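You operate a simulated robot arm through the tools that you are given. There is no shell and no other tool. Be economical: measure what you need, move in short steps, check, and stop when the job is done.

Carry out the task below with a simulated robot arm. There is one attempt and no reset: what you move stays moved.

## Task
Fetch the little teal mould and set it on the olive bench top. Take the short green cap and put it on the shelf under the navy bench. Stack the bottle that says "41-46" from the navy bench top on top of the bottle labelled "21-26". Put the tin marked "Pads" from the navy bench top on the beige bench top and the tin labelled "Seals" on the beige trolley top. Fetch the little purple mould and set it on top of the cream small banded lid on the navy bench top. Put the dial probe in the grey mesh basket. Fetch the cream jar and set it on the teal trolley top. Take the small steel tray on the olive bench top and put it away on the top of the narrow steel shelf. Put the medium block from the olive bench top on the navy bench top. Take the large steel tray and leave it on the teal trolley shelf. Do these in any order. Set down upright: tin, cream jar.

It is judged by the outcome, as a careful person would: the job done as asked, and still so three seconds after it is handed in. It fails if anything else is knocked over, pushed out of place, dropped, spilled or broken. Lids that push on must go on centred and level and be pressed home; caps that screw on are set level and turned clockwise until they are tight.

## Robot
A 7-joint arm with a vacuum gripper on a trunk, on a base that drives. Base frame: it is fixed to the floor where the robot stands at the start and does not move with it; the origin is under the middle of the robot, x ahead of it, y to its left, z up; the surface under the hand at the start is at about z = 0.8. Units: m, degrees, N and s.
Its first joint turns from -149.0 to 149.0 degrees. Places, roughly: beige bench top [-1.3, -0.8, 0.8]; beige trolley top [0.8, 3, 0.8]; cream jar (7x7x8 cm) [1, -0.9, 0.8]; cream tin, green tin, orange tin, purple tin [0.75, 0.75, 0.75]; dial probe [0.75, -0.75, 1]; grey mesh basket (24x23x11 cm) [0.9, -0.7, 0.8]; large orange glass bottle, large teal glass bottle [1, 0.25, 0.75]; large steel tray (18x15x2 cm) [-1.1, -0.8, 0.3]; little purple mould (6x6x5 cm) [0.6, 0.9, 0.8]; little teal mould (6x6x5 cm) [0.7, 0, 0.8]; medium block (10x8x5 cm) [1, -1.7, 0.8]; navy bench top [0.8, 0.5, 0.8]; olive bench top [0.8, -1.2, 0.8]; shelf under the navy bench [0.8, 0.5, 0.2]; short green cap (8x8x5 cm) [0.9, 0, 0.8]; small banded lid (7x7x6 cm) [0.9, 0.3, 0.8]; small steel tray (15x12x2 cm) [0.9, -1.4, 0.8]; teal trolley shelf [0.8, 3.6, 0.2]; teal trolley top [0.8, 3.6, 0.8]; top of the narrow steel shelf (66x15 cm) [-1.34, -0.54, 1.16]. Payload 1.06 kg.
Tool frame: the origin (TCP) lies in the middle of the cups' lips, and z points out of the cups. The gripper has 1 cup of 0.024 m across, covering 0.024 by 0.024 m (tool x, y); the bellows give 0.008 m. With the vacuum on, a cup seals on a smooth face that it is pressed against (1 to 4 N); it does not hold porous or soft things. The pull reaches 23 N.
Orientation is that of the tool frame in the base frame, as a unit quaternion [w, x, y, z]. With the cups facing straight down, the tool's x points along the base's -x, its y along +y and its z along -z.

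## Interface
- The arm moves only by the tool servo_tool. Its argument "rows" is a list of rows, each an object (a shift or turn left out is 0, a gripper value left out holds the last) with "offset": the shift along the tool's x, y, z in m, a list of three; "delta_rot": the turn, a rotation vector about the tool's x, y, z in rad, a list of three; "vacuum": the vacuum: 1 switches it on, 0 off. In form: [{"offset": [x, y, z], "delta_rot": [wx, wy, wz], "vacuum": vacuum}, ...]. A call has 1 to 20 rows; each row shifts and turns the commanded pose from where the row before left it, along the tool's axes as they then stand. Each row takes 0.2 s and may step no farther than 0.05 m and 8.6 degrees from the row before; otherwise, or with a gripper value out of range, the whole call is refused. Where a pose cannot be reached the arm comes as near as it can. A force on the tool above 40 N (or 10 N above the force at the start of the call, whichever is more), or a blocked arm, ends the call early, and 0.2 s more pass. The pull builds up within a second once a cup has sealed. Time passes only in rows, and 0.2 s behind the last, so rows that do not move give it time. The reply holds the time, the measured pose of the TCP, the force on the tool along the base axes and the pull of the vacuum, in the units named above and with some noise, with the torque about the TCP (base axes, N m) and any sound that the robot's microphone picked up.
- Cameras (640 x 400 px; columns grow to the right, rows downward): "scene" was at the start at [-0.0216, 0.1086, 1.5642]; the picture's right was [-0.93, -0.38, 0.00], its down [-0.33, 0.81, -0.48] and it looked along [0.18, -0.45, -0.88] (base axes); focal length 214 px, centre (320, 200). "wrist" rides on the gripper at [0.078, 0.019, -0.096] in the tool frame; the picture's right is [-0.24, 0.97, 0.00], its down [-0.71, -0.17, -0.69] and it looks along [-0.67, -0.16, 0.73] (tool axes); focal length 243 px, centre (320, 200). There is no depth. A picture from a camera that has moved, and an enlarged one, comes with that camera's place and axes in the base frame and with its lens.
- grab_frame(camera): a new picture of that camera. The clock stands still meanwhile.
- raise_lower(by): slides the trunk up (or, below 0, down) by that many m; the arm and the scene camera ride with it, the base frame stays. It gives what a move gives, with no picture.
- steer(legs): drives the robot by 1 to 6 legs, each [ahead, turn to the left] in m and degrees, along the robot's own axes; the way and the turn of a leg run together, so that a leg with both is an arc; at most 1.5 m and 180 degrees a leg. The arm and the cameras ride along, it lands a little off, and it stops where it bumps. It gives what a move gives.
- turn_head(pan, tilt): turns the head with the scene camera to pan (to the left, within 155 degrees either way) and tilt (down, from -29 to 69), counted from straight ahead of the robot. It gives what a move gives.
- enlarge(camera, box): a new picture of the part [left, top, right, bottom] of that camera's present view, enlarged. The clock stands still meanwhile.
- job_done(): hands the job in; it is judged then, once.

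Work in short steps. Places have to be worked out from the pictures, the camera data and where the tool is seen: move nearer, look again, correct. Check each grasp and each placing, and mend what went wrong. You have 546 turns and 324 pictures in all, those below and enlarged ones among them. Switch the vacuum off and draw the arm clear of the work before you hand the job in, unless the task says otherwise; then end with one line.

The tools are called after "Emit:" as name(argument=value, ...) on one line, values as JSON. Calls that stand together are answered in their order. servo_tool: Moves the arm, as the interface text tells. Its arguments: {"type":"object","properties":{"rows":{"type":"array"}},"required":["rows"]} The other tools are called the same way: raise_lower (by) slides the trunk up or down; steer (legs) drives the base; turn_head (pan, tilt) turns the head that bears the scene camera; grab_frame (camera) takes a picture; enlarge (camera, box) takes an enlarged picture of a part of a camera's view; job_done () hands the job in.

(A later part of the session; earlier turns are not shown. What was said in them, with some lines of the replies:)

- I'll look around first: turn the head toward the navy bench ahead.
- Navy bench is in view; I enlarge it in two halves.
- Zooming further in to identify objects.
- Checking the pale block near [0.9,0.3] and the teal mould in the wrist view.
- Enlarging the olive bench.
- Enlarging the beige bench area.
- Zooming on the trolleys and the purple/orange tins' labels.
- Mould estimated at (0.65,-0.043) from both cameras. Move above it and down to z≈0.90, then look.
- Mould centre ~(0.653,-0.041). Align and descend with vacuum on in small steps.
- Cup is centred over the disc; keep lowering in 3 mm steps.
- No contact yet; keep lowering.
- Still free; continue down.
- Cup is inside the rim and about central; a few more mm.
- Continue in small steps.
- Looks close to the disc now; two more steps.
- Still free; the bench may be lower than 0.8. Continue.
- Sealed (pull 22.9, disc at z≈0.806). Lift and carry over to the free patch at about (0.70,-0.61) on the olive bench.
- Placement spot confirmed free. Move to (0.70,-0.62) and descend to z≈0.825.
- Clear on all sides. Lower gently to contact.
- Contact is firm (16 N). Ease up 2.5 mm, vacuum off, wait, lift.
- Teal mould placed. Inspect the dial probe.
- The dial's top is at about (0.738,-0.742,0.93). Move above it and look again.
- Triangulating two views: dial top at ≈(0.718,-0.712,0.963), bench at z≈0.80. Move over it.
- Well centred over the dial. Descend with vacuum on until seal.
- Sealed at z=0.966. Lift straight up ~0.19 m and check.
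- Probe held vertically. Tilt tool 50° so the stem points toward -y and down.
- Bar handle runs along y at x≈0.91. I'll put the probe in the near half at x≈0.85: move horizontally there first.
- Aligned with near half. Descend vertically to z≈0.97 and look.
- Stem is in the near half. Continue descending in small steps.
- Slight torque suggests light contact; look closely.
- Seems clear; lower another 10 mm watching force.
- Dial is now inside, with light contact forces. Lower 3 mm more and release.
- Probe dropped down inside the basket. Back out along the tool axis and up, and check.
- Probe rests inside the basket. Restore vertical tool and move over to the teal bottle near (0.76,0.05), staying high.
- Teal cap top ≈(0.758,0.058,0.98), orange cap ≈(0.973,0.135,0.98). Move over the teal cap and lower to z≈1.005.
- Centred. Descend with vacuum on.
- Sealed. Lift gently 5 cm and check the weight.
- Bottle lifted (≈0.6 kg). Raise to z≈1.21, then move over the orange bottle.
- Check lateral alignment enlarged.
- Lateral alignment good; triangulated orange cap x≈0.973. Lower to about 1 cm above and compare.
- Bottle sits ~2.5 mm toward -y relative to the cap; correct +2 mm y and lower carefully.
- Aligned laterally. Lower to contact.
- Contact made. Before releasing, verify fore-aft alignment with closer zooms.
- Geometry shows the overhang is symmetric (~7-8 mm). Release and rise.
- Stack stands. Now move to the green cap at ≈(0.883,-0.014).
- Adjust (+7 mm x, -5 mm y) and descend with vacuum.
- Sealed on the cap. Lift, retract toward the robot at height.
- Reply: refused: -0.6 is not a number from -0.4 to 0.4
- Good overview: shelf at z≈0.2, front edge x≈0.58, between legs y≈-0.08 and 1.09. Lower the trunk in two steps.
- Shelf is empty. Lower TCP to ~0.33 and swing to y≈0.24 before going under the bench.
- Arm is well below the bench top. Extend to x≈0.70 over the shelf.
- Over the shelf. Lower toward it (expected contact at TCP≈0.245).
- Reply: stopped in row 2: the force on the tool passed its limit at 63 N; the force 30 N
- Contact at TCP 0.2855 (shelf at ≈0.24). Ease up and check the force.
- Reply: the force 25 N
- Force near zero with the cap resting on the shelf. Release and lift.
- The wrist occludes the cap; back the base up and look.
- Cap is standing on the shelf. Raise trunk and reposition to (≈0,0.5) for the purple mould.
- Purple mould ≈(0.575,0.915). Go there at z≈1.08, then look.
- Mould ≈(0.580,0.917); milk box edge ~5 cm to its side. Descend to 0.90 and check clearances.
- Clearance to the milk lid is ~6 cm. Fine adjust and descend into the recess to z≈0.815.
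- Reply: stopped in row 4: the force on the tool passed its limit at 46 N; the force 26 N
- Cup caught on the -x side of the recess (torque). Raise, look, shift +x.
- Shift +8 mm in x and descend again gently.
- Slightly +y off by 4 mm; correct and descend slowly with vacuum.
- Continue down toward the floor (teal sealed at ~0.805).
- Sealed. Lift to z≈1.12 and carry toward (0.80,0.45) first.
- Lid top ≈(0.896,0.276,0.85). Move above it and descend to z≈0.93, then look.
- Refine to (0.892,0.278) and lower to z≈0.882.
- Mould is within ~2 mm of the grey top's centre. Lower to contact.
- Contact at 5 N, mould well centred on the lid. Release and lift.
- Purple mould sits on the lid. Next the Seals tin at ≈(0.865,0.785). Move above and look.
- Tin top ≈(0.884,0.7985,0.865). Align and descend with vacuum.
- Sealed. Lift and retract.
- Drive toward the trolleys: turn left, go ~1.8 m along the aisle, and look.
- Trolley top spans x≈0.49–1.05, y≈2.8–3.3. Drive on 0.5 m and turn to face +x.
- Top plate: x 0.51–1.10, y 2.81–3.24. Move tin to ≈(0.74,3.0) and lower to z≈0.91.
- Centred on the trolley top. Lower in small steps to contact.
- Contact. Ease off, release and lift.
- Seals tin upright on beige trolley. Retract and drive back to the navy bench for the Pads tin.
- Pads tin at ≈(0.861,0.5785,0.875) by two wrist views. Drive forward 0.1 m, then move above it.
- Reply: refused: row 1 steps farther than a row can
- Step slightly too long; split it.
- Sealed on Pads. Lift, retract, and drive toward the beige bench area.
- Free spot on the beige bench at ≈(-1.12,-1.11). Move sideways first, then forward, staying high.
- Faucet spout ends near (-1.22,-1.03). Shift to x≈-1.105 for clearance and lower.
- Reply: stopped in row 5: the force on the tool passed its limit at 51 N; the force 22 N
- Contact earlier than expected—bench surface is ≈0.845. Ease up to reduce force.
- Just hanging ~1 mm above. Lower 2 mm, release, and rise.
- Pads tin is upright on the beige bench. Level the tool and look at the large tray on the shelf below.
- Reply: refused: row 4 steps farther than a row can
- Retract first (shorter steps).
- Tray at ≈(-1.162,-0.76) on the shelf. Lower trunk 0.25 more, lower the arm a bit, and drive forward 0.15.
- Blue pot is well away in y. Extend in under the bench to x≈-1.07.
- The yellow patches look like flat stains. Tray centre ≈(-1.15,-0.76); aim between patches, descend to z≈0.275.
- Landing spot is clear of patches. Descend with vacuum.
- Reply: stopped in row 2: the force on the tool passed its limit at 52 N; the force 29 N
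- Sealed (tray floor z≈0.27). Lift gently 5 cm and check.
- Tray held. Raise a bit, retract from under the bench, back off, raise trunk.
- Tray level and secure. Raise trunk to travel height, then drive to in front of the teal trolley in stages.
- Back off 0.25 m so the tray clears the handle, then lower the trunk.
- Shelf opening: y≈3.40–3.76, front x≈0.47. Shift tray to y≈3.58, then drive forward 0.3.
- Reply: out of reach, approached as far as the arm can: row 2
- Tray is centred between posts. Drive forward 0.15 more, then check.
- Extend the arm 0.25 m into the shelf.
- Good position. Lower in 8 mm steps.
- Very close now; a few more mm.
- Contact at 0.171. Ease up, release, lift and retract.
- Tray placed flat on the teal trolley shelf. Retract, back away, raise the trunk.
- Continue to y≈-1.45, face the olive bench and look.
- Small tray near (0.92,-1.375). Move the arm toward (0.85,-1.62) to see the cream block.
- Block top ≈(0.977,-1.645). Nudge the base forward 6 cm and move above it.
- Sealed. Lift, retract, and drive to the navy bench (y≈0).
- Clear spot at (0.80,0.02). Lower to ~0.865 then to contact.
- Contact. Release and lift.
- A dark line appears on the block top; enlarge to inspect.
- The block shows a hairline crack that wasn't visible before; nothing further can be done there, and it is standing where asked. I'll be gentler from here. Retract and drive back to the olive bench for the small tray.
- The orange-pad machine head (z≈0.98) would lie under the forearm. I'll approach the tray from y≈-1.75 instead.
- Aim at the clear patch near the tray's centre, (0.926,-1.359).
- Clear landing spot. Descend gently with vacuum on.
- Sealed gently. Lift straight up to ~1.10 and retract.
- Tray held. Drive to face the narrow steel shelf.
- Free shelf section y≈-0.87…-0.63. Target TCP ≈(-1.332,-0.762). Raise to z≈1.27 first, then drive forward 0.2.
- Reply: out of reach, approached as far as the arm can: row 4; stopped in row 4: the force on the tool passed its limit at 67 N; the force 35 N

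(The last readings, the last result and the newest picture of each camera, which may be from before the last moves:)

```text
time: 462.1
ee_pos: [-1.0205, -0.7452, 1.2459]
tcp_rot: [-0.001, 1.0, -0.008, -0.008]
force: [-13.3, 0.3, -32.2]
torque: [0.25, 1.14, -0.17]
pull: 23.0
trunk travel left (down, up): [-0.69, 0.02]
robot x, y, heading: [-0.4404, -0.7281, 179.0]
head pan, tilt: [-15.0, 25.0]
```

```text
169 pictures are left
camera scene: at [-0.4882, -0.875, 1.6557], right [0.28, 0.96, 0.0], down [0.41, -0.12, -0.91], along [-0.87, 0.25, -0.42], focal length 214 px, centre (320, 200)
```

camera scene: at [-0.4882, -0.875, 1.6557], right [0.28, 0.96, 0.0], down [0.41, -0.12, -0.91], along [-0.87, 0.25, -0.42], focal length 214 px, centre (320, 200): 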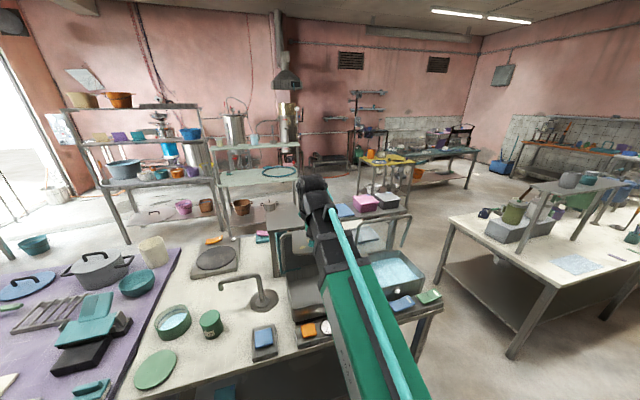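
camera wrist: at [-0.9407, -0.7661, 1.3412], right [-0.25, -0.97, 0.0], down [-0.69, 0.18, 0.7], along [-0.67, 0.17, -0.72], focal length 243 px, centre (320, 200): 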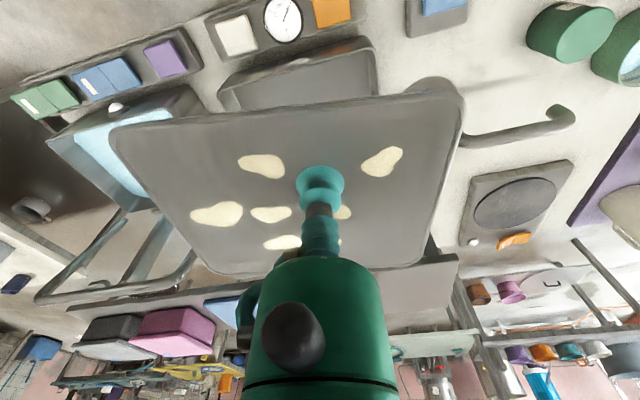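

The arm hit its own limit at short reach (force on tool). Relieve: lower a little and extend forward.

Emit:
servo_tool(rows=[{"offset": [-0.01, 0, 0.01]}, {"offset": [0, 0, 0.01]}, {"offset": [0, 0, 0]}])

```text
time: 462.9
ee_pos: [-1.0307, -0.7461, 1.2288]
tcp_rot: [-0.001, 1.0, -0.009, -0.008]
force: [0.5, -0.2, -1.0]
torque: [0.02, -0.03, -0.01]
pull: 22.9
trunk travel left (down, up): [-0.69, 0.02]
robot x, y, heading: [-0.4364, -0.7254, 179.1]
head pan, tilt: [-15.0, 25.0]
```

Force gone. Level the tool and move forward-up gradually.

Emit:
servo_tool(rows=[{"offset": [-0.02, 0, -0.005], "delta_rot": [0, 0.016, 0]}, {"offset": [-0.03, 0, -0.012]}, {"offset": [-0.03, 0, -0.012]}, {"offset": [-0.03, 0, -0.01]}, {"offset": [0, 0, 0]}])

Emit:
grab_frame(camera="wrist")

Emit:
enlarge(camera="scene", box=[240, 150, 440, 320])

```text
time: 464.1
ee_pos: [-1.1396, -0.7434, 1.2659]
tcp_rot: [0.0, 1.0, -0.009, 0.0]
force: [0.0, 0.1, -1.6]
torque: [-0.03, -0.02, -0.01]
pull: 23.4
trunk travel left (down, up): [-0.69, 0.02]
robot x, y, heading: [-0.4403, -0.733, 179.2]
head pan, tilt: [-15.0, 25.0]
```

```text
168 pictures are left
camera wrist: at [-1.0609, -0.7634, 1.361], right [-0.25, -0.97, 0.0], down [-0.7, 0.18, 0.69], along [-0.66, 0.17, -0.73], focal length 243 px, centre (320, 200)
```

wrist: 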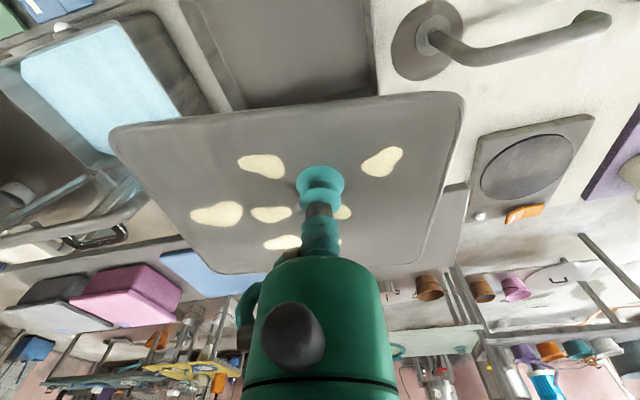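

```text
2.35 times, centred on (340, 235) of scene
camera zoom: at [-0.4865, -0.875, 1.6557], right [0.28, 0.96, 0.0], down [0.41, -0.12, -0.91], along [-0.87, 0.25, -0.42], focal length 505 px, centre (273, 118)
```

zoom: 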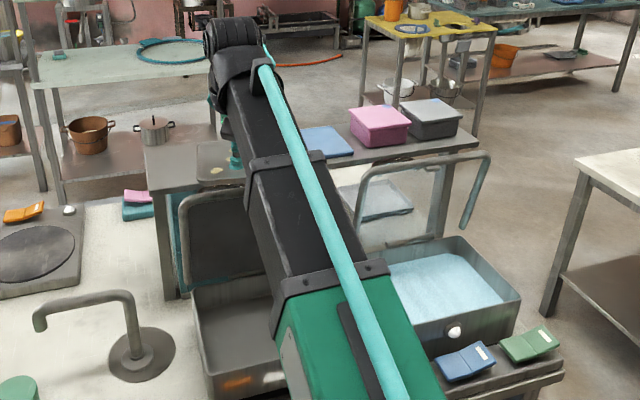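

Clear above the panel. Extend to over the shelf.

Emit:
servo_tool(rows=[{"offset": [-0.039, 0.005, 0]}, {"offset": [-0.039, 0.005, 0]}, {"offset": [-0.039, 0.005, 0]}, {"offset": [-0.039, 0.004, 0]}, {"offset": [-0.037, 0.003, 0]}, {"offset": [0, 0, 0]}])

Emit:
grab_frame(camera="wrist")

Emit:
enlarge(camera="scene", box=[240, 130, 440, 300])

```text
time: 465.5
ee_pos: [-1.3302, -0.7634, 1.266]
tcp_rot: [0.0, 1.0, -0.009, 0.0]
force: [-0.2, 0.2, -1.4]
torque: [-0.01, -0.03, 0.0]
pull: 22.9
trunk travel left (down, up): [-0.69, 0.02]
robot x, y, heading: [-0.4379, -0.7314, 179.1]
head pan, tilt: [-15.0, 25.0]
```

```text
166 pictures are left
camera wrist: at [-1.2517, -0.7836, 1.3618], right [-0.25, -0.97, 0.0], down [-0.7, 0.18, 0.69], along [-0.66, 0.17, -0.73], focal length 243 px, centre (320, 200)
```

wrist: 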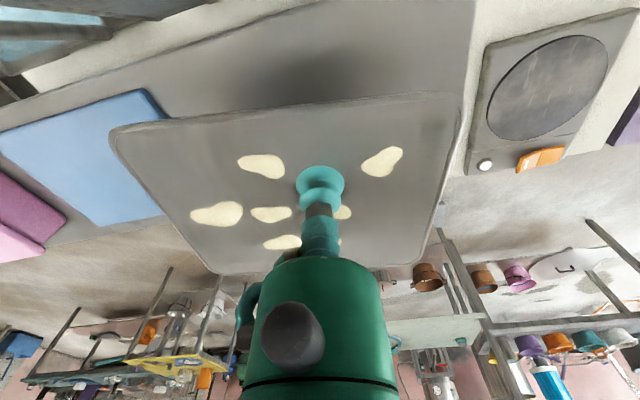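

```text
2.35 times, centred on (340, 215) of scene
camera zoom: at [-0.4865, -0.8749, 1.6557], right [0.28, 0.96, 0.0], down [0.41, -0.12, -0.91], along [-0.87, 0.25, -0.42], focal length 505 px, centre (273, 165)
```

zoom: 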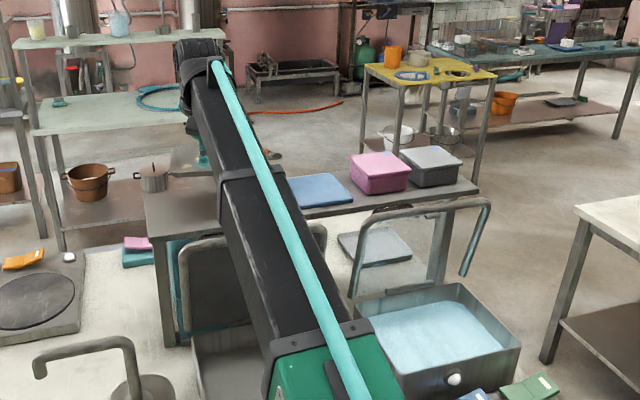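

Alignment good (tray between y −0.83 and −0.68, shelf x −1.41…−1.26). Lower gradually.

Emit:
servo_tool(rows=[{"offset": [0, 0, 0.03]}, {"offset": [0, 0, 0.03]}, {"offset": [0, 0, 0.02]}, {"offset": [0, 0, 0.006]}, {"offset": [0, 0, 0]}])

Emit:
grab_frame(camera="wrist")

Emit:
enlarge(camera="scene", box=[240, 130, 440, 300])

```text
time: 466.7
ee_pos: [-1.3326, -0.7643, 1.1799]
tcp_rot: [0.0, 1.0, -0.008, 0.0]
force: [-0.8, -0.2, -2.1]
torque: [-0.02, -0.03, -0.03]
pull: 22.7
trunk travel left (down, up): [-0.69, 0.02]
robot x, y, heading: [-0.4388, -0.7284, 179.0]
head pan, tilt: [-15.0, 25.0]
```

```text
164 pictures are left
camera wrist: at [-1.2547, -0.784, 1.2755], right [-0.25, -0.97, 0.0], down [-0.7, 0.18, 0.69], along [-0.66, 0.17, -0.73], focal length 243 px, centre (320, 200)
```

wrist: 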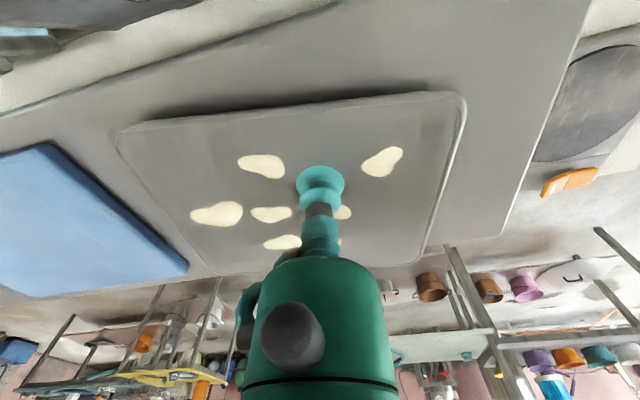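

```text
2.35 times, centred on (340, 215) of scene
camera zoom: at [-0.4868, -0.875, 1.6557], right [0.28, 0.96, 0.0], down [0.41, -0.12, -0.91], along [-0.87, 0.25, -0.42], focal length 505 px, centre (273, 165)
```

zoom: 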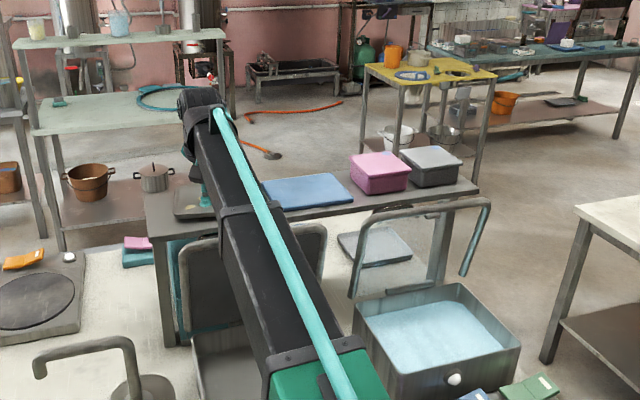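

Tray footprint lies within the shelf. Lower gently to contact.

Emit:
servo_tool(rows=[{"offset": [0, 0, 0.004]}, {"offset": [0, 0, 0.003]}, {"offset": [0, 0, 0.003]}, {"offset": [0, 0, 0]}])

```text
time: 467.7
ee_pos: [-1.3319, -0.764, 1.1728]
tcp_rot: [0.0, 1.0, -0.009, -0.001]
force: [-7.7, 0.1, 16.2]
torque: [0.03, 0.01, 0.04]
pull: 23.1
trunk travel left (down, up): [-0.69, 0.02]
robot x, y, heading: [-0.4372, -0.7335, 179.0]
head pan, tilt: [-15.0, 25.0]
```

Contact at 1.173. Ease up 2.5 mm, release and lift.

Emit:
servo_tool(rows=[{"offset": [0, 0, -0.0025]}, {"offset": [0, 0, 0], "vacuum": 0}, {"offset": [0, 0, 0]}, {"offset": [0, 0, 0]}, {"offset": [0, 0, 0]}, {"offset": [0, 0, -0.01]}, {"offset": [0, 0, -0.03]}, {"offset": [0, 0, -0.04]}, {"offset": [0, 0, 0]}])

Emit:
grab_frame(camera="wrist")

```text
time: 469.7
ee_pos: [-1.3322, -0.7634, 1.2505]
tcp_rot: [0.0, 1.0, -0.008, 0.0]
force: [-0.4, -0.4, -0.1]
torque: [-0.04, -0.02, 0.02]
pull: 0.1
trunk travel left (down, up): [-0.69, 0.02]
robot x, y, heading: [-0.4427, -0.7262, 178.7]
head pan, tilt: [-15.0, 25.0]
```

```text
162 pictures are left
camera wrist: at [-1.2531, -0.7833, 1.3467], right [-0.25, -0.97, 0.0], down [-0.71, 0.18, 0.68], along [-0.66, 0.17, -0.73], focal length 243 px, centre (320, 200)
```

wrist: 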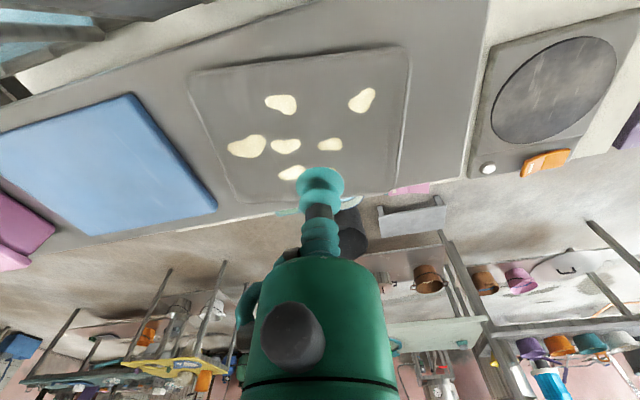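

Small tray rests fully on the narrow shelf. Back away and go to the olive bench for the cream jar.

Emit:
servo_tool(rows=[{"offset": [0.039, 0, 0]}, {"offset": [0.039, 0, 0]}, {"offset": [0.039, 0, 0]}, {"offset": [0.039, 0, 0]}, {"offset": [0.039, 0, 0]}, {"offset": [0, 0, 0]}])

Emit:
steer(legs=[[-0.25, 0]])

Emit:
servo_tool(rows=[{"offset": [0, 0, 0.04]}, {"offset": [0, 0, 0.04]}, {"offset": [0.03, 0, 0.03]}, {"offset": [0.04, 0, 0]}, {"offset": [0.04, 0, 0]}, {"offset": [0, 0, 0]}])

Emit:
steer(legs=[[0, 91], [0.5, 0], [0, 90], [0.25, 0]])

Emit:
turn_head(pan=20, tilt=40)

Emit:
grab_frame(camera="scene")

Emit:
grab_frame(camera="wrist")

```text
time: 471.1
ee_pos: [-1.1398, -0.7662, 1.255]
tcp_rot: [0.001, 1.0, -0.009, 0.0]
force: [0.3, 0.8, 0.5]
torque: [-0.01, 0.02, 0.01]
pull: 0.1
trunk travel left (down, up): [-0.69, 0.02]
robot x, y, heading: [-0.4385, -0.729, 179.0]
head pan, tilt: [-15.0, 25.0]
```

```text
time: 472.9
ee_pos: [-0.8959, -0.7721, 1.2552]
tcp_rot: [0.0, 1.0, -0.01, -0.001]
force: [0.5, -0.2, 0.2]
torque: [-0.01, 0.03, 0.02]
pull: 0.1
trunk travel left (down, up): [-0.69, 0.02]
robot x, y, heading: [-0.1936, -0.7329, 178.7]
head pan, tilt: [-15.0, 25.0]
```

```text
time: 474.3
ee_pos: [-0.7845, -0.7726, 1.1457]
tcp_rot: [-0.001, 1.0, -0.011, 0.0]
force: [0.7, -0.5, -0.4]
torque: [0.03, -0.02, -0.02]
pull: 0.1
trunk travel left (down, up): [-0.69, 0.02]
robot x, y, heading: [-0.1924, -0.7368, 179.0]
head pan, tilt: [-15.0, 25.0]
```

```text
time: 486.4
ee_pos: [0.6702, -1.1765, 1.1443]
tcp_rot: [0.0, -0.004, 1.0, 0.0]
force: [-0.6, 0.2, 0.3]
torque: [-0.03, -0.01, 0.01]
pull: 0.1
trunk travel left (down, up): [-0.69, 0.02]
robot x, y, heading: [0.0819, -1.2321, 0.4]
head pan, tilt: [-15.0, 25.0]
```

```text
time: 487.4
ee_pos: [0.6696, -1.1745, 1.1454]
tcp_rot: [0.0, -0.006, 1.0, -0.001]
force: [-0.8, 0.5, 0.0]
torque: [0.04, 0.01, 0.0]
pull: 0.1
trunk travel left (down, up): [-0.69, 0.02]
robot x, y, heading: [0.0837, -1.2308, 1.0]
head pan, tilt: [20.0, 40.0]
```

```text
161 pictures are left
camera scene: at [0.113, -1.0337, 1.6324], right [0.35, -0.94, 0.0], down [-0.6, -0.23, -0.77], along [0.72, 0.27, -0.64], focal length 214 px, centre (320, 200)
```

scene: 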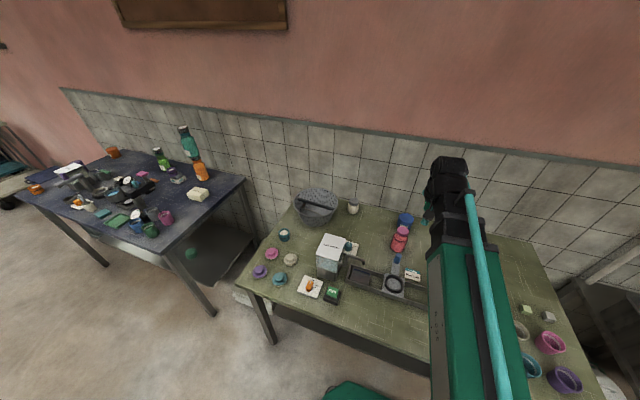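

```text
160 pictures are left
camera wrist: at [0.592, -1.1572, 1.2405], right [0.22, 0.97, 0.0], down [0.71, -0.16, 0.69], along [0.67, -0.15, -0.73], focal length 243 px, centre (320, 200)
```

wrist: 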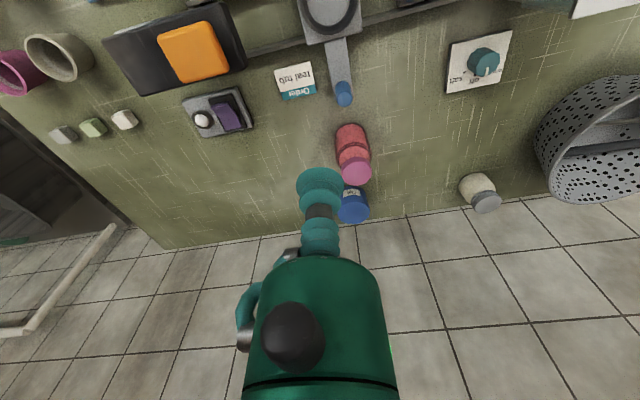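

Jar top ≈(1.01,-0.90,0.875). Move near and look closer.

Emit:
servo_tool(rows=[{"offset": [-0.035, 0.032, 0]}, {"offset": [-0.035, 0.032, 0]}, {"offset": [-0.035, 0.032, 0]}, {"offset": [-0.035, 0.032, 0]}, {"offset": [-0.035, 0.032, 0]}, {"offset": [-0.035, 0.032, 0]}, {"offset": [-0.035, 0.032, 0]}, {"offset": [-0.03, 0.032, 0.02]}, {"offset": [-0.01, 0, 0.04]}, {"offset": [0, 0, 0.03]}, {"offset": [0, 0, 0]}])

Emit:
grab_frame(camera="wrist")

Emit:
enlarge(camera="scene", box=[280, 150, 440, 260])

```text
time: 489.8
ee_pos: [0.9493, -0.9156, 1.0584]
tcp_rot: [0.0, -0.005, 1.0, 0.0]
force: [0.0, -0.1, -1.2]
torque: [-0.01, 0.0, 0.0]
pull: 0.0
trunk travel left (down, up): [-0.69, 0.02]
robot x, y, heading: [0.0822, -1.235, 0.6]
head pan, tilt: [20.0, 40.0]
```

```text
159 pictures are left
camera wrist: at [0.8727, -0.8972, 1.1534], right [0.22, 0.97, 0.0], down [0.71, -0.16, 0.69], along [0.67, -0.15, -0.73], focal length 243 px, centre (320, 200)
```

wrist: 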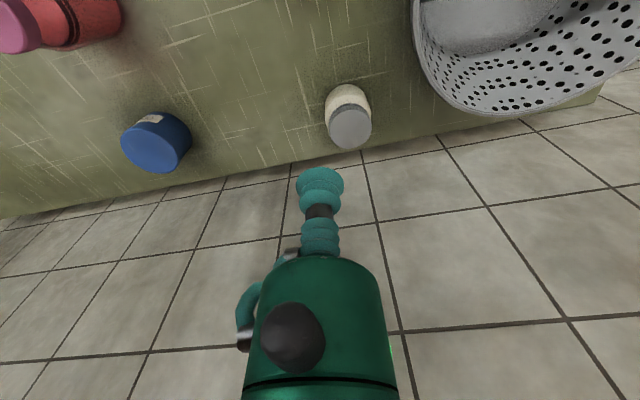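

```text
3.64 times, centred on (360, 205) of scene
camera zoom: at [0.1129, -1.0335, 1.6324], right [0.35, -0.94, 0.0], down [-0.6, -0.23, -0.77], along [0.72, 0.27, -0.64], focal length 780 px, centre (174, 182)
```

zoom: 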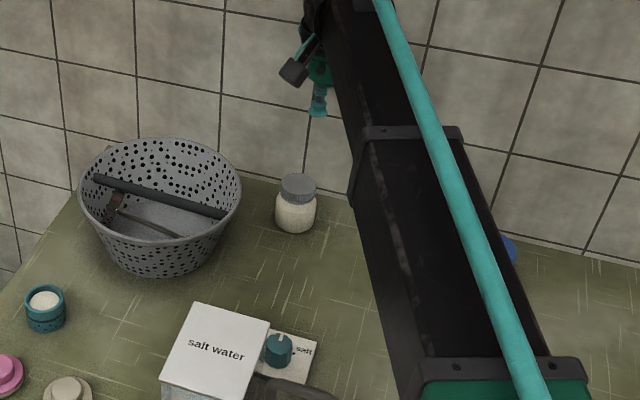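

Screw-lidded jar at ≈(1.0135,-0.893,0.88). Align and descend to ~0.905, look again.

Emit:
servo_tool(rows=[{"offset": [-0.032, 0.011, 0]}, {"offset": [-0.032, 0.011, 0]}, {"offset": [0, 0, 0.05]}, {"offset": [0, 0, 0.05]}, {"offset": [0, 0, 0.045]}, {"offset": [0, 0, 0]}])

Emit:
grab_frame(camera="wrist")

```text
time: 491.2
ee_pos: [1.0164, -0.895, 0.9091]
tcp_rot: [0.0, -0.005, 1.0, 0.0]
force: [-0.8, 0.0, 0.3]
torque: [-0.01, 0.06, 0.01]
pull: 0.1
trunk travel left (down, up): [-0.69, 0.02]
robot x, y, heading: [0.0813, -1.2334, 0.5]
head pan, tilt: [20.0, 40.0]
```

```text
157 pictures are left
camera wrist: at [0.9383, -0.8766, 1.0046], right [0.22, 0.97, 0.0], down [0.71, -0.16, 0.69], along [0.67, -0.15, -0.73], focal length 243 px, centre (320, 200)
```

wrist: 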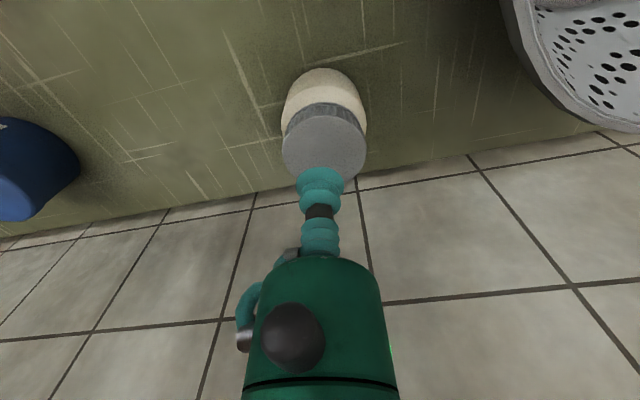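

Lid centred. Descend gently with vacuum.

Emit:
servo_tool(rows=[{"offset": [0.001, 0.003, 0.012], "vacuum": 1}, {"offset": [0, 0, 0.008]}, {"offset": [0, 0, 0.004]}, {"offset": [0, 0, 0.002]}, {"offset": [0, 0, 0]}, {"offset": [0, 0, 0]}])

```text
time: 492.6
ee_pos: [1.014, -0.8912, 0.8846]
tcp_rot: [0.001, -0.005, 1.0, 0.0]
force: [1.1, -0.2, -0.7]
torque: [0.0, -0.02, -0.03]
pull: 0.0
trunk travel left (down, up): [-0.69, 0.02]
robot x, y, heading: [0.0789, -1.232, 0.6]
head pan, tilt: [20.0, 40.0]
```

Emit:
servo_tool(rows=[{"offset": [0, 0, 0.002]}, {"offset": [0, 0, 0.002]}, {"offset": [0, 0, 0.001]}, {"offset": [0, 0, 0]}, {"offset": [0, 0, 0]}])

```text
time: 493.8
ee_pos: [1.0144, -0.8909, 0.8796]
tcp_rot: [-0.001, -0.005, 1.0, 0.0]
force: [-0.7, 0.0, -1.8]
torque: [0.03, 0.08, 0.01]
pull: 23.0
trunk travel left (down, up): [-0.69, 0.02]
robot x, y, heading: [0.0827, -1.2314, 0.4]
head pan, tilt: [20.0, 40.0]
```

Sealed. Lift 4 cm slowly and check that jar comes with the lid.

Emit:
servo_tool(rows=[{"offset": [0, 0, -0.004]}, {"offset": [0, 0, -0.008]}, {"offset": [0, 0, -0.015]}, {"offset": [0, 0, -0.015]}, {"offset": [0, 0, 0]}, {"offset": [0, 0, 0]}])

Emit:
grab_frame(camera="wrist")

```text
time: 495.2
ee_pos: [1.0161, -0.8907, 0.9208]
tcp_rot: [0.0, -0.005, 1.0, 0.001]
force: [-0.1, -0.2, -1.7]
torque: [0.02, 0.05, -0.02]
pull: 23.3
trunk travel left (down, up): [-0.69, 0.02]
robot x, y, heading: [0.0838, -1.2319, 0.7]
head pan, tilt: [20.0, 40.0]
```

```text
156 pictures are left
camera wrist: at [0.9384, -0.8734, 1.0168], right [0.22, 0.97, 0.0], down [0.71, -0.16, 0.69], along [0.67, -0.15, -0.73], focal length 243 px, centre (320, 200)
```

wrist: 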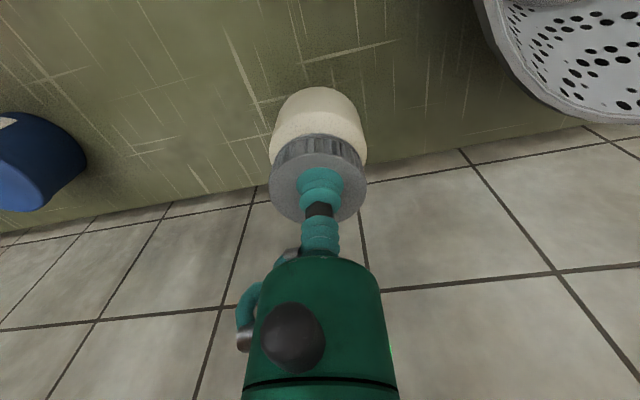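

Jar lifted with its lid. Raise to ~1.12, retract.

Emit:
servo_tool(rows=[{"offset": [0, 0, -0.04]}, {"offset": [0, 0, -0.045]}, {"offset": [0, 0, -0.045]}, {"offset": [0, 0, -0.045]}, {"offset": [0, 0, -0.03]}, {"offset": [0.036, -0.028, 0]}, {"offset": [0.036, -0.028, 0]}, {"offset": [0.036, -0.028, 0]}, {"offset": [0.036, -0.028, 0]}, {"offset": [0.036, -0.028, 0]}, {"offset": [0.036, -0.028, 0]}, {"offset": [0.036, -0.028, 0]}, {"offset": [0.036, -0.028, 0]}, {"offset": [0.036, -0.028, 0]}, {"offset": [0.03, -0.03, 0]}, {"offset": [0, 0, 0]}])

Emit:
grab_frame(camera="wrist")

```text
time: 498.6
ee_pos: [0.6605, -1.176, 1.1249]
tcp_rot: [0.0, -0.005, 1.0, 0.0]
force: [0.2, 0.2, -1.4]
torque: [0.03, 0.05, -0.01]
pull: 23.0
trunk travel left (down, up): [-0.69, 0.02]
robot x, y, heading: [0.0817, -1.2312, 0.8]
head pan, tilt: [20.0, 40.0]
```

```text
155 pictures are left
camera wrist: at [0.5834, -1.1574, 1.2211], right [0.22, 0.97, 0.0], down [0.71, -0.16, 0.68], along [0.67, -0.15, -0.73], focal length 243 px, centre (320, 200)
```

wrist: 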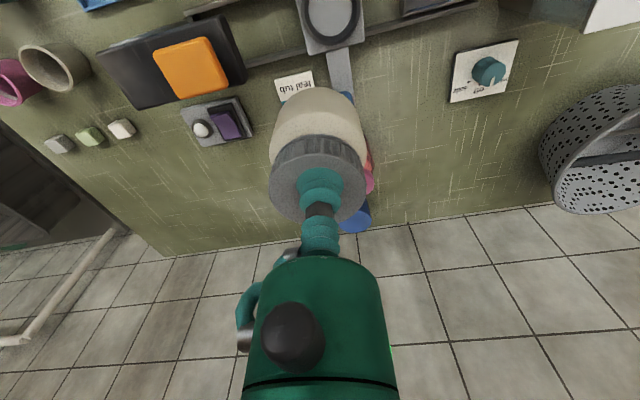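

Drive to the teal trolley.

Emit:
steer(legs=[[-0.3, 0], [0, 89.3], [1.5, 0], [1.5, 0], [1.0, 0]])

```text
time: 523.3
ee_pos: [-0.4228, 3.3394, 1.1256]
tcp_rot: [0.0, 0.725, -0.689, 0.0]
force: [-0.1, -0.2, -2.8]
torque: [-0.07, 0.03, -0.03]
pull: 22.8
trunk travel left (down, up): [-0.69, 0.02]
robot x, y, heading: [-0.3425, 2.7643, 92.9]
head pan, tilt: [20.0, 40.0]
```

Emit:
steer(legs=[[0.82, 0], [0, -92.9], [0.3, 0]])

Emit:
turn_head(pan=15, tilt=40)

Emit:
grab_frame(camera="scene")

Emit:
grab_frame(camera="wrist")

```text
time: 533.1
ee_pos: [0.5008, 3.6726, 1.1243]
tcp_rot: [0.0, -0.028, 1.0, 0.0]
force: [-0.8, -0.4, -2.1]
torque: [0.02, 0.08, -0.02]
pull: 22.3
trunk travel left (down, up): [-0.69, 0.02]
robot x, y, heading: [-0.0807, 3.5845, 3.3]
head pan, tilt: [20.0, 40.0]
```

```text
time: 533.8
ee_pos: [0.5005, 3.6726, 1.1259]
tcp_rot: [0.0, -0.027, 1.0, 0.0]
force: [0.2, 0.4, -2.0]
torque: [0.04, 0.11, -0.02]
pull: 23.3
trunk travel left (down, up): [-0.69, 0.02]
robot x, y, heading: [-0.0756, 3.588, 3.2]
head pan, tilt: [15.0, 40.0]
```

```text
154 pictures are left
camera scene: at [-0.0509, 3.7827, 1.6324], right [0.31, -0.95, 0.0], down [-0.61, -0.2, -0.77], along [0.73, 0.24, -0.64], focal length 214 px, centre (320, 200)
```

scene: 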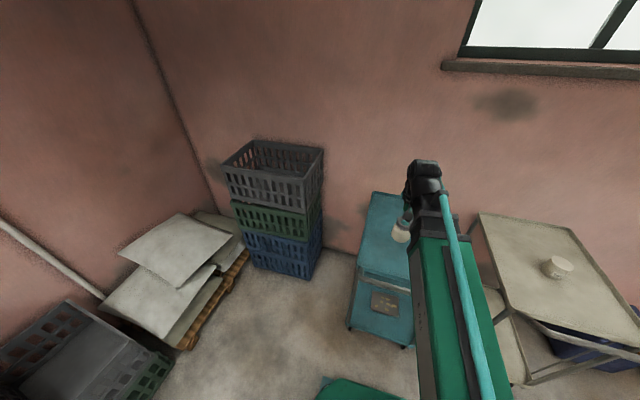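

```text
153 pictures are left
camera wrist: at [0.422, 3.687, 1.2211], right [0.18, 0.98, 0.0], down [0.72, -0.13, 0.69], along [0.67, -0.12, -0.73], focal length 243 px, centre (320, 200)
```

wrist: 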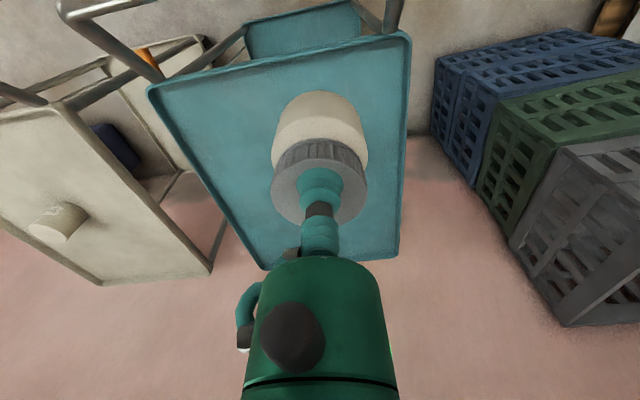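

Teal top: x 0.51–1.08, y 3.39–3.80. Move jar to ≈(0.75,3.6) and lower to 0.91.

Emit:
servo_tool(rows=[{"offset": [-0.0415, -0.0145, 0]}, {"offset": [-0.0415, -0.0145, 0]}, {"offset": [-0.0415, -0.0145, 0]}, {"offset": [-0.0415, -0.0145, 0]}, {"offset": [-0.0415, -0.0145, 0]}, {"offset": [-0.0415, -0.0145, 0]}, {"offset": [0, 0, 0.05]}, {"offset": [0, 0, 0.05]}, {"offset": [0, 0, 0.05]}, {"offset": [0, 0, 0.05]}, {"offset": [0, 0, 0.015]}, {"offset": [0, 0, 0]}])

Emit:
grab_frame(camera="wrist")

```text
time: 536.4
ee_pos: [0.7552, 3.5975, 0.9092]
tcp_rot: [0.0, -0.028, 1.0, 0.0]
force: [-0.4, -0.7, -1.6]
torque: [0.02, 0.08, -0.03]
pull: 22.7
trunk travel left (down, up): [-0.69, 0.02]
robot x, y, heading: [-0.0735, 3.5923, 3.1]
head pan, tilt: [15.0, 40.0]
```

```text
152 pictures are left
camera wrist: at [0.6769, 3.6111, 1.0051], right [0.18, 0.98, 0.0], down [0.72, -0.13, 0.69], along [0.67, -0.12, -0.73], focal length 243 px, centre (320, 200)
```

wrist: 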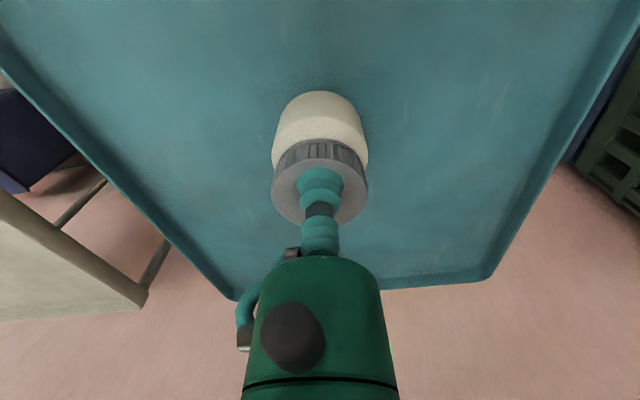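

Centred. Lower gently in small steps.

Emit:
servo_tool(rows=[{"offset": [0, 0, 0.006]}, {"offset": [0, 0, 0.005]}, {"offset": [0, 0, 0.004]}, {"offset": [0, 0, 0.003]}, {"offset": [0, 0, 0]}, {"offset": [0, 0, 0]}])

```text
time: 537.8
ee_pos: [0.7548, 3.5985, 0.8933]
tcp_rot: [0.0, -0.028, 1.0, 0.0]
force: [-0.9, -0.1, -1.5]
torque: [0.03, 0.06, 0.0]
pull: 22.8
trunk travel left (down, up): [-0.69, 0.02]
robot x, y, heading: [-0.074, 3.5907, 3.1]
head pan, tilt: [15.0, 40.0]
```

Emit:
servo_tool(rows=[{"offset": [0, 0, 0.003]}, {"offset": [0, 0, 0.003]}, {"offset": [0, 0, 0.003]}, {"offset": [0, 0, 0]}, {"offset": [0, 0, 0]}])

```text
time: 539.0
ee_pos: [0.7529, 3.5995, 0.8845]
tcp_rot: [0.0, -0.028, 1.0, 0.0]
force: [-0.3, -0.3, -1.8]
torque: [0.0, 0.06, 0.03]
pull: 22.8
trunk travel left (down, up): [-0.69, 0.02]
robot x, y, heading: [-0.0758, 3.5892, 3.1]
head pan, tilt: [15.0, 40.0]
```

Emit:
servo_tool(rows=[{"offset": [0, 0, 0.002]}, {"offset": [0, 0, 0.002]}, {"offset": [0, 0, 0]}, {"offset": [0, 0, 0]}])

```text
time: 540.0
ee_pos: [0.7539, 3.6005, 0.8806]
tcp_rot: [0.0, -0.028, 1.0, 0.0]
force: [-0.2, 0.9, -2.0]
torque: [0.02, 0.07, -0.01]
pull: 23.4
trunk travel left (down, up): [-0.69, 0.02]
robot x, y, heading: [-0.0766, 3.5907, 3.0]
head pan, tilt: [15.0, 40.0]
```

Emit:
servo_tool(rows=[{"offset": [0, 0, 0.0015]}, {"offset": [0, 0, 0.0015]}, {"offset": [0, 0, 0]}, {"offset": [0, 0, 0]}])

```text
time: 541.0
ee_pos: [0.7529, 3.6004, 0.8766]
tcp_rot: [0.0, -0.028, 1.0, 0.0]
force: [0.7, 0.0, -1.8]
torque: [0.02, 0.09, 0.0]
pull: 22.9
trunk travel left (down, up): [-0.69, 0.02]
robot x, y, heading: [-0.0781, 3.5891, 3.0]
head pan, tilt: [15.0, 40.0]
```

Emit:
servo_tool(rows=[{"offset": [0, 0, 0.0015]}, {"offset": [0, 0, 0.0015]}, {"offset": [0, 0, 0]}, {"offset": [0, 0, 0]}])

```text
time: 542.0
ee_pos: [0.7533, 3.5998, 0.8747]
tcp_rot: [0.001, -0.028, 1.0, 0.0]
force: [-1.2, 2.2, 13.9]
torque: [-0.02, 0.0, 0.0]
pull: 23.2
trunk travel left (down, up): [-0.69, 0.02]
robot x, y, heading: [-0.073, 3.5857, 3.2]
head pan, tilt: [15.0, 40.0]
```

Contact. Ease up 2 mm, release and lift.

Emit:
servo_tool(rows=[{"offset": [0, 0, -0.0022]}, {"offset": [0, 0, 0], "vacuum": 0}, {"offset": [0, 0, 0]}, {"offset": [0, 0, 0]}, {"offset": [0, 0, 0]}, {"offset": [0, 0, -0.01]}, {"offset": [0, 0, -0.03]}, {"offset": [0, 0, -0.05]}, {"offset": [0, 0, -0.05]}, {"offset": [0, 0, -0.05]}, {"offset": [0, 0, 0]}])

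Emit:
grab_frame(camera="wrist")

Emit:
enlarge(camera="scene", box=[330, 170, 640, 370])

```text
time: 544.4
ee_pos: [0.7521, 3.6004, 1.0671]
tcp_rot: [0.0, -0.028, 1.0, 0.0]
force: [0.6, -1.2, 0.6]
torque: [0.03, -0.01, -0.03]
pull: 0.1
trunk travel left (down, up): [-0.69, 0.02]
robot x, y, heading: [-0.0776, 3.5878, 3.2]
head pan, tilt: [15.0, 40.0]
```

```text
151 pictures are left
camera wrist: at [0.6735, 3.6154, 1.1618], right [0.18, 0.98, 0.0], down [0.72, -0.13, 0.69], along [0.67, -0.12, -0.73], focal length 243 px, centre (320, 200)
```

wrist: 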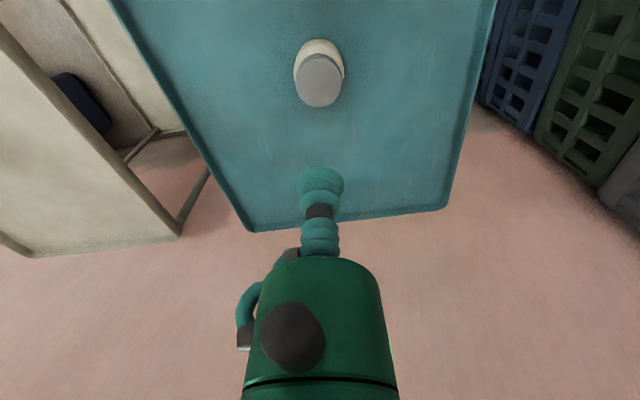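

```text
2.00 times, centred on (485, 270) of scene
camera zoom: at [-0.0511, 3.7826, 1.6324], right [0.31, -0.95, 0.0], down [-0.61, -0.2, -0.77], along [0.73, 0.24, -0.64], focal length 429 px, centre (-10, 60)
```

zoom: 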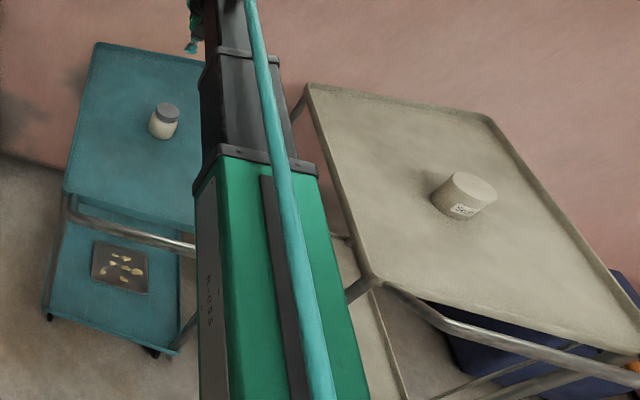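

Jar upright on the teal trolley, tray on its shelf, Seals tin upright. Draw the arm clear.

Emit:
servo_tool(rows=[{"offset": [0.045, 0, -0.01]}, {"offset": [0.045, 0, -0.01]}, {"offset": [0.045, 0, 0]}, {"offset": [0.045, 0, 0]}, {"offset": [0.045, 0, 0]}, {"offset": [0, 0, 0]}])

Emit:
steer(legs=[[-0.25, 0]])

Emit:
grab_frame(camera="scene")

```text
time: 545.8
ee_pos: [0.5313, 3.5884, 1.0857]
tcp_rot: [0.0, -0.028, 1.0, 0.001]
force: [0.6, -0.2, -0.7]
torque: [0.03, -0.01, -0.03]
pull: 0.0
trunk travel left (down, up): [-0.69, 0.02]
robot x, y, heading: [-0.0766, 3.5908, 3.2]
head pan, tilt: [15.0, 40.0]
```

```text
time: 547.6
ee_pos: [0.2701, 3.5694, 1.0866]
tcp_rot: [0.001, -0.024, 1.0, 0.0]
force: [0.6, 0.0, 0.4]
torque: [0.04, 0.01, -0.01]
pull: 0.0
trunk travel left (down, up): [-0.69, 0.02]
robot x, y, heading: [-0.3308, 3.5785, 2.6]
head pan, tilt: [15.0, 40.0]
```

```text
149 pictures are left
camera scene: at [-0.3101, 3.7692, 1.6324], right [0.3, -0.95, 0.0], down [-0.61, -0.2, -0.77], along [0.73, 0.23, -0.64], focal length 214 px, centre (320, 200)
```

scene: 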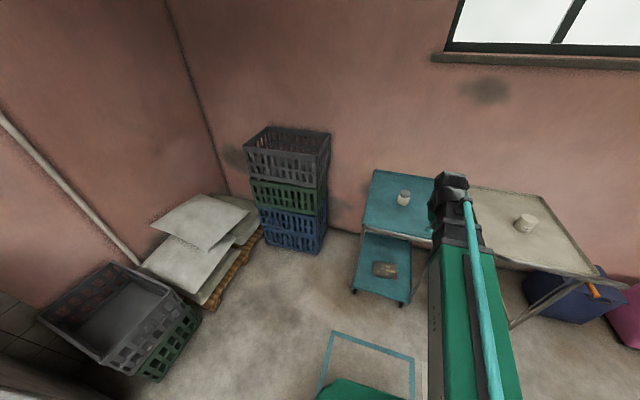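

Everything is placed, the vacuum is off and the arm is clear, so I hand the job in.

Emit:
job_done()

```text
The job is handed in.
```

I put all eleven items where you asked, with the tins and the cream jar upright, but the medium block now has a crack-like line across its top that I didn't see before I lifted it.
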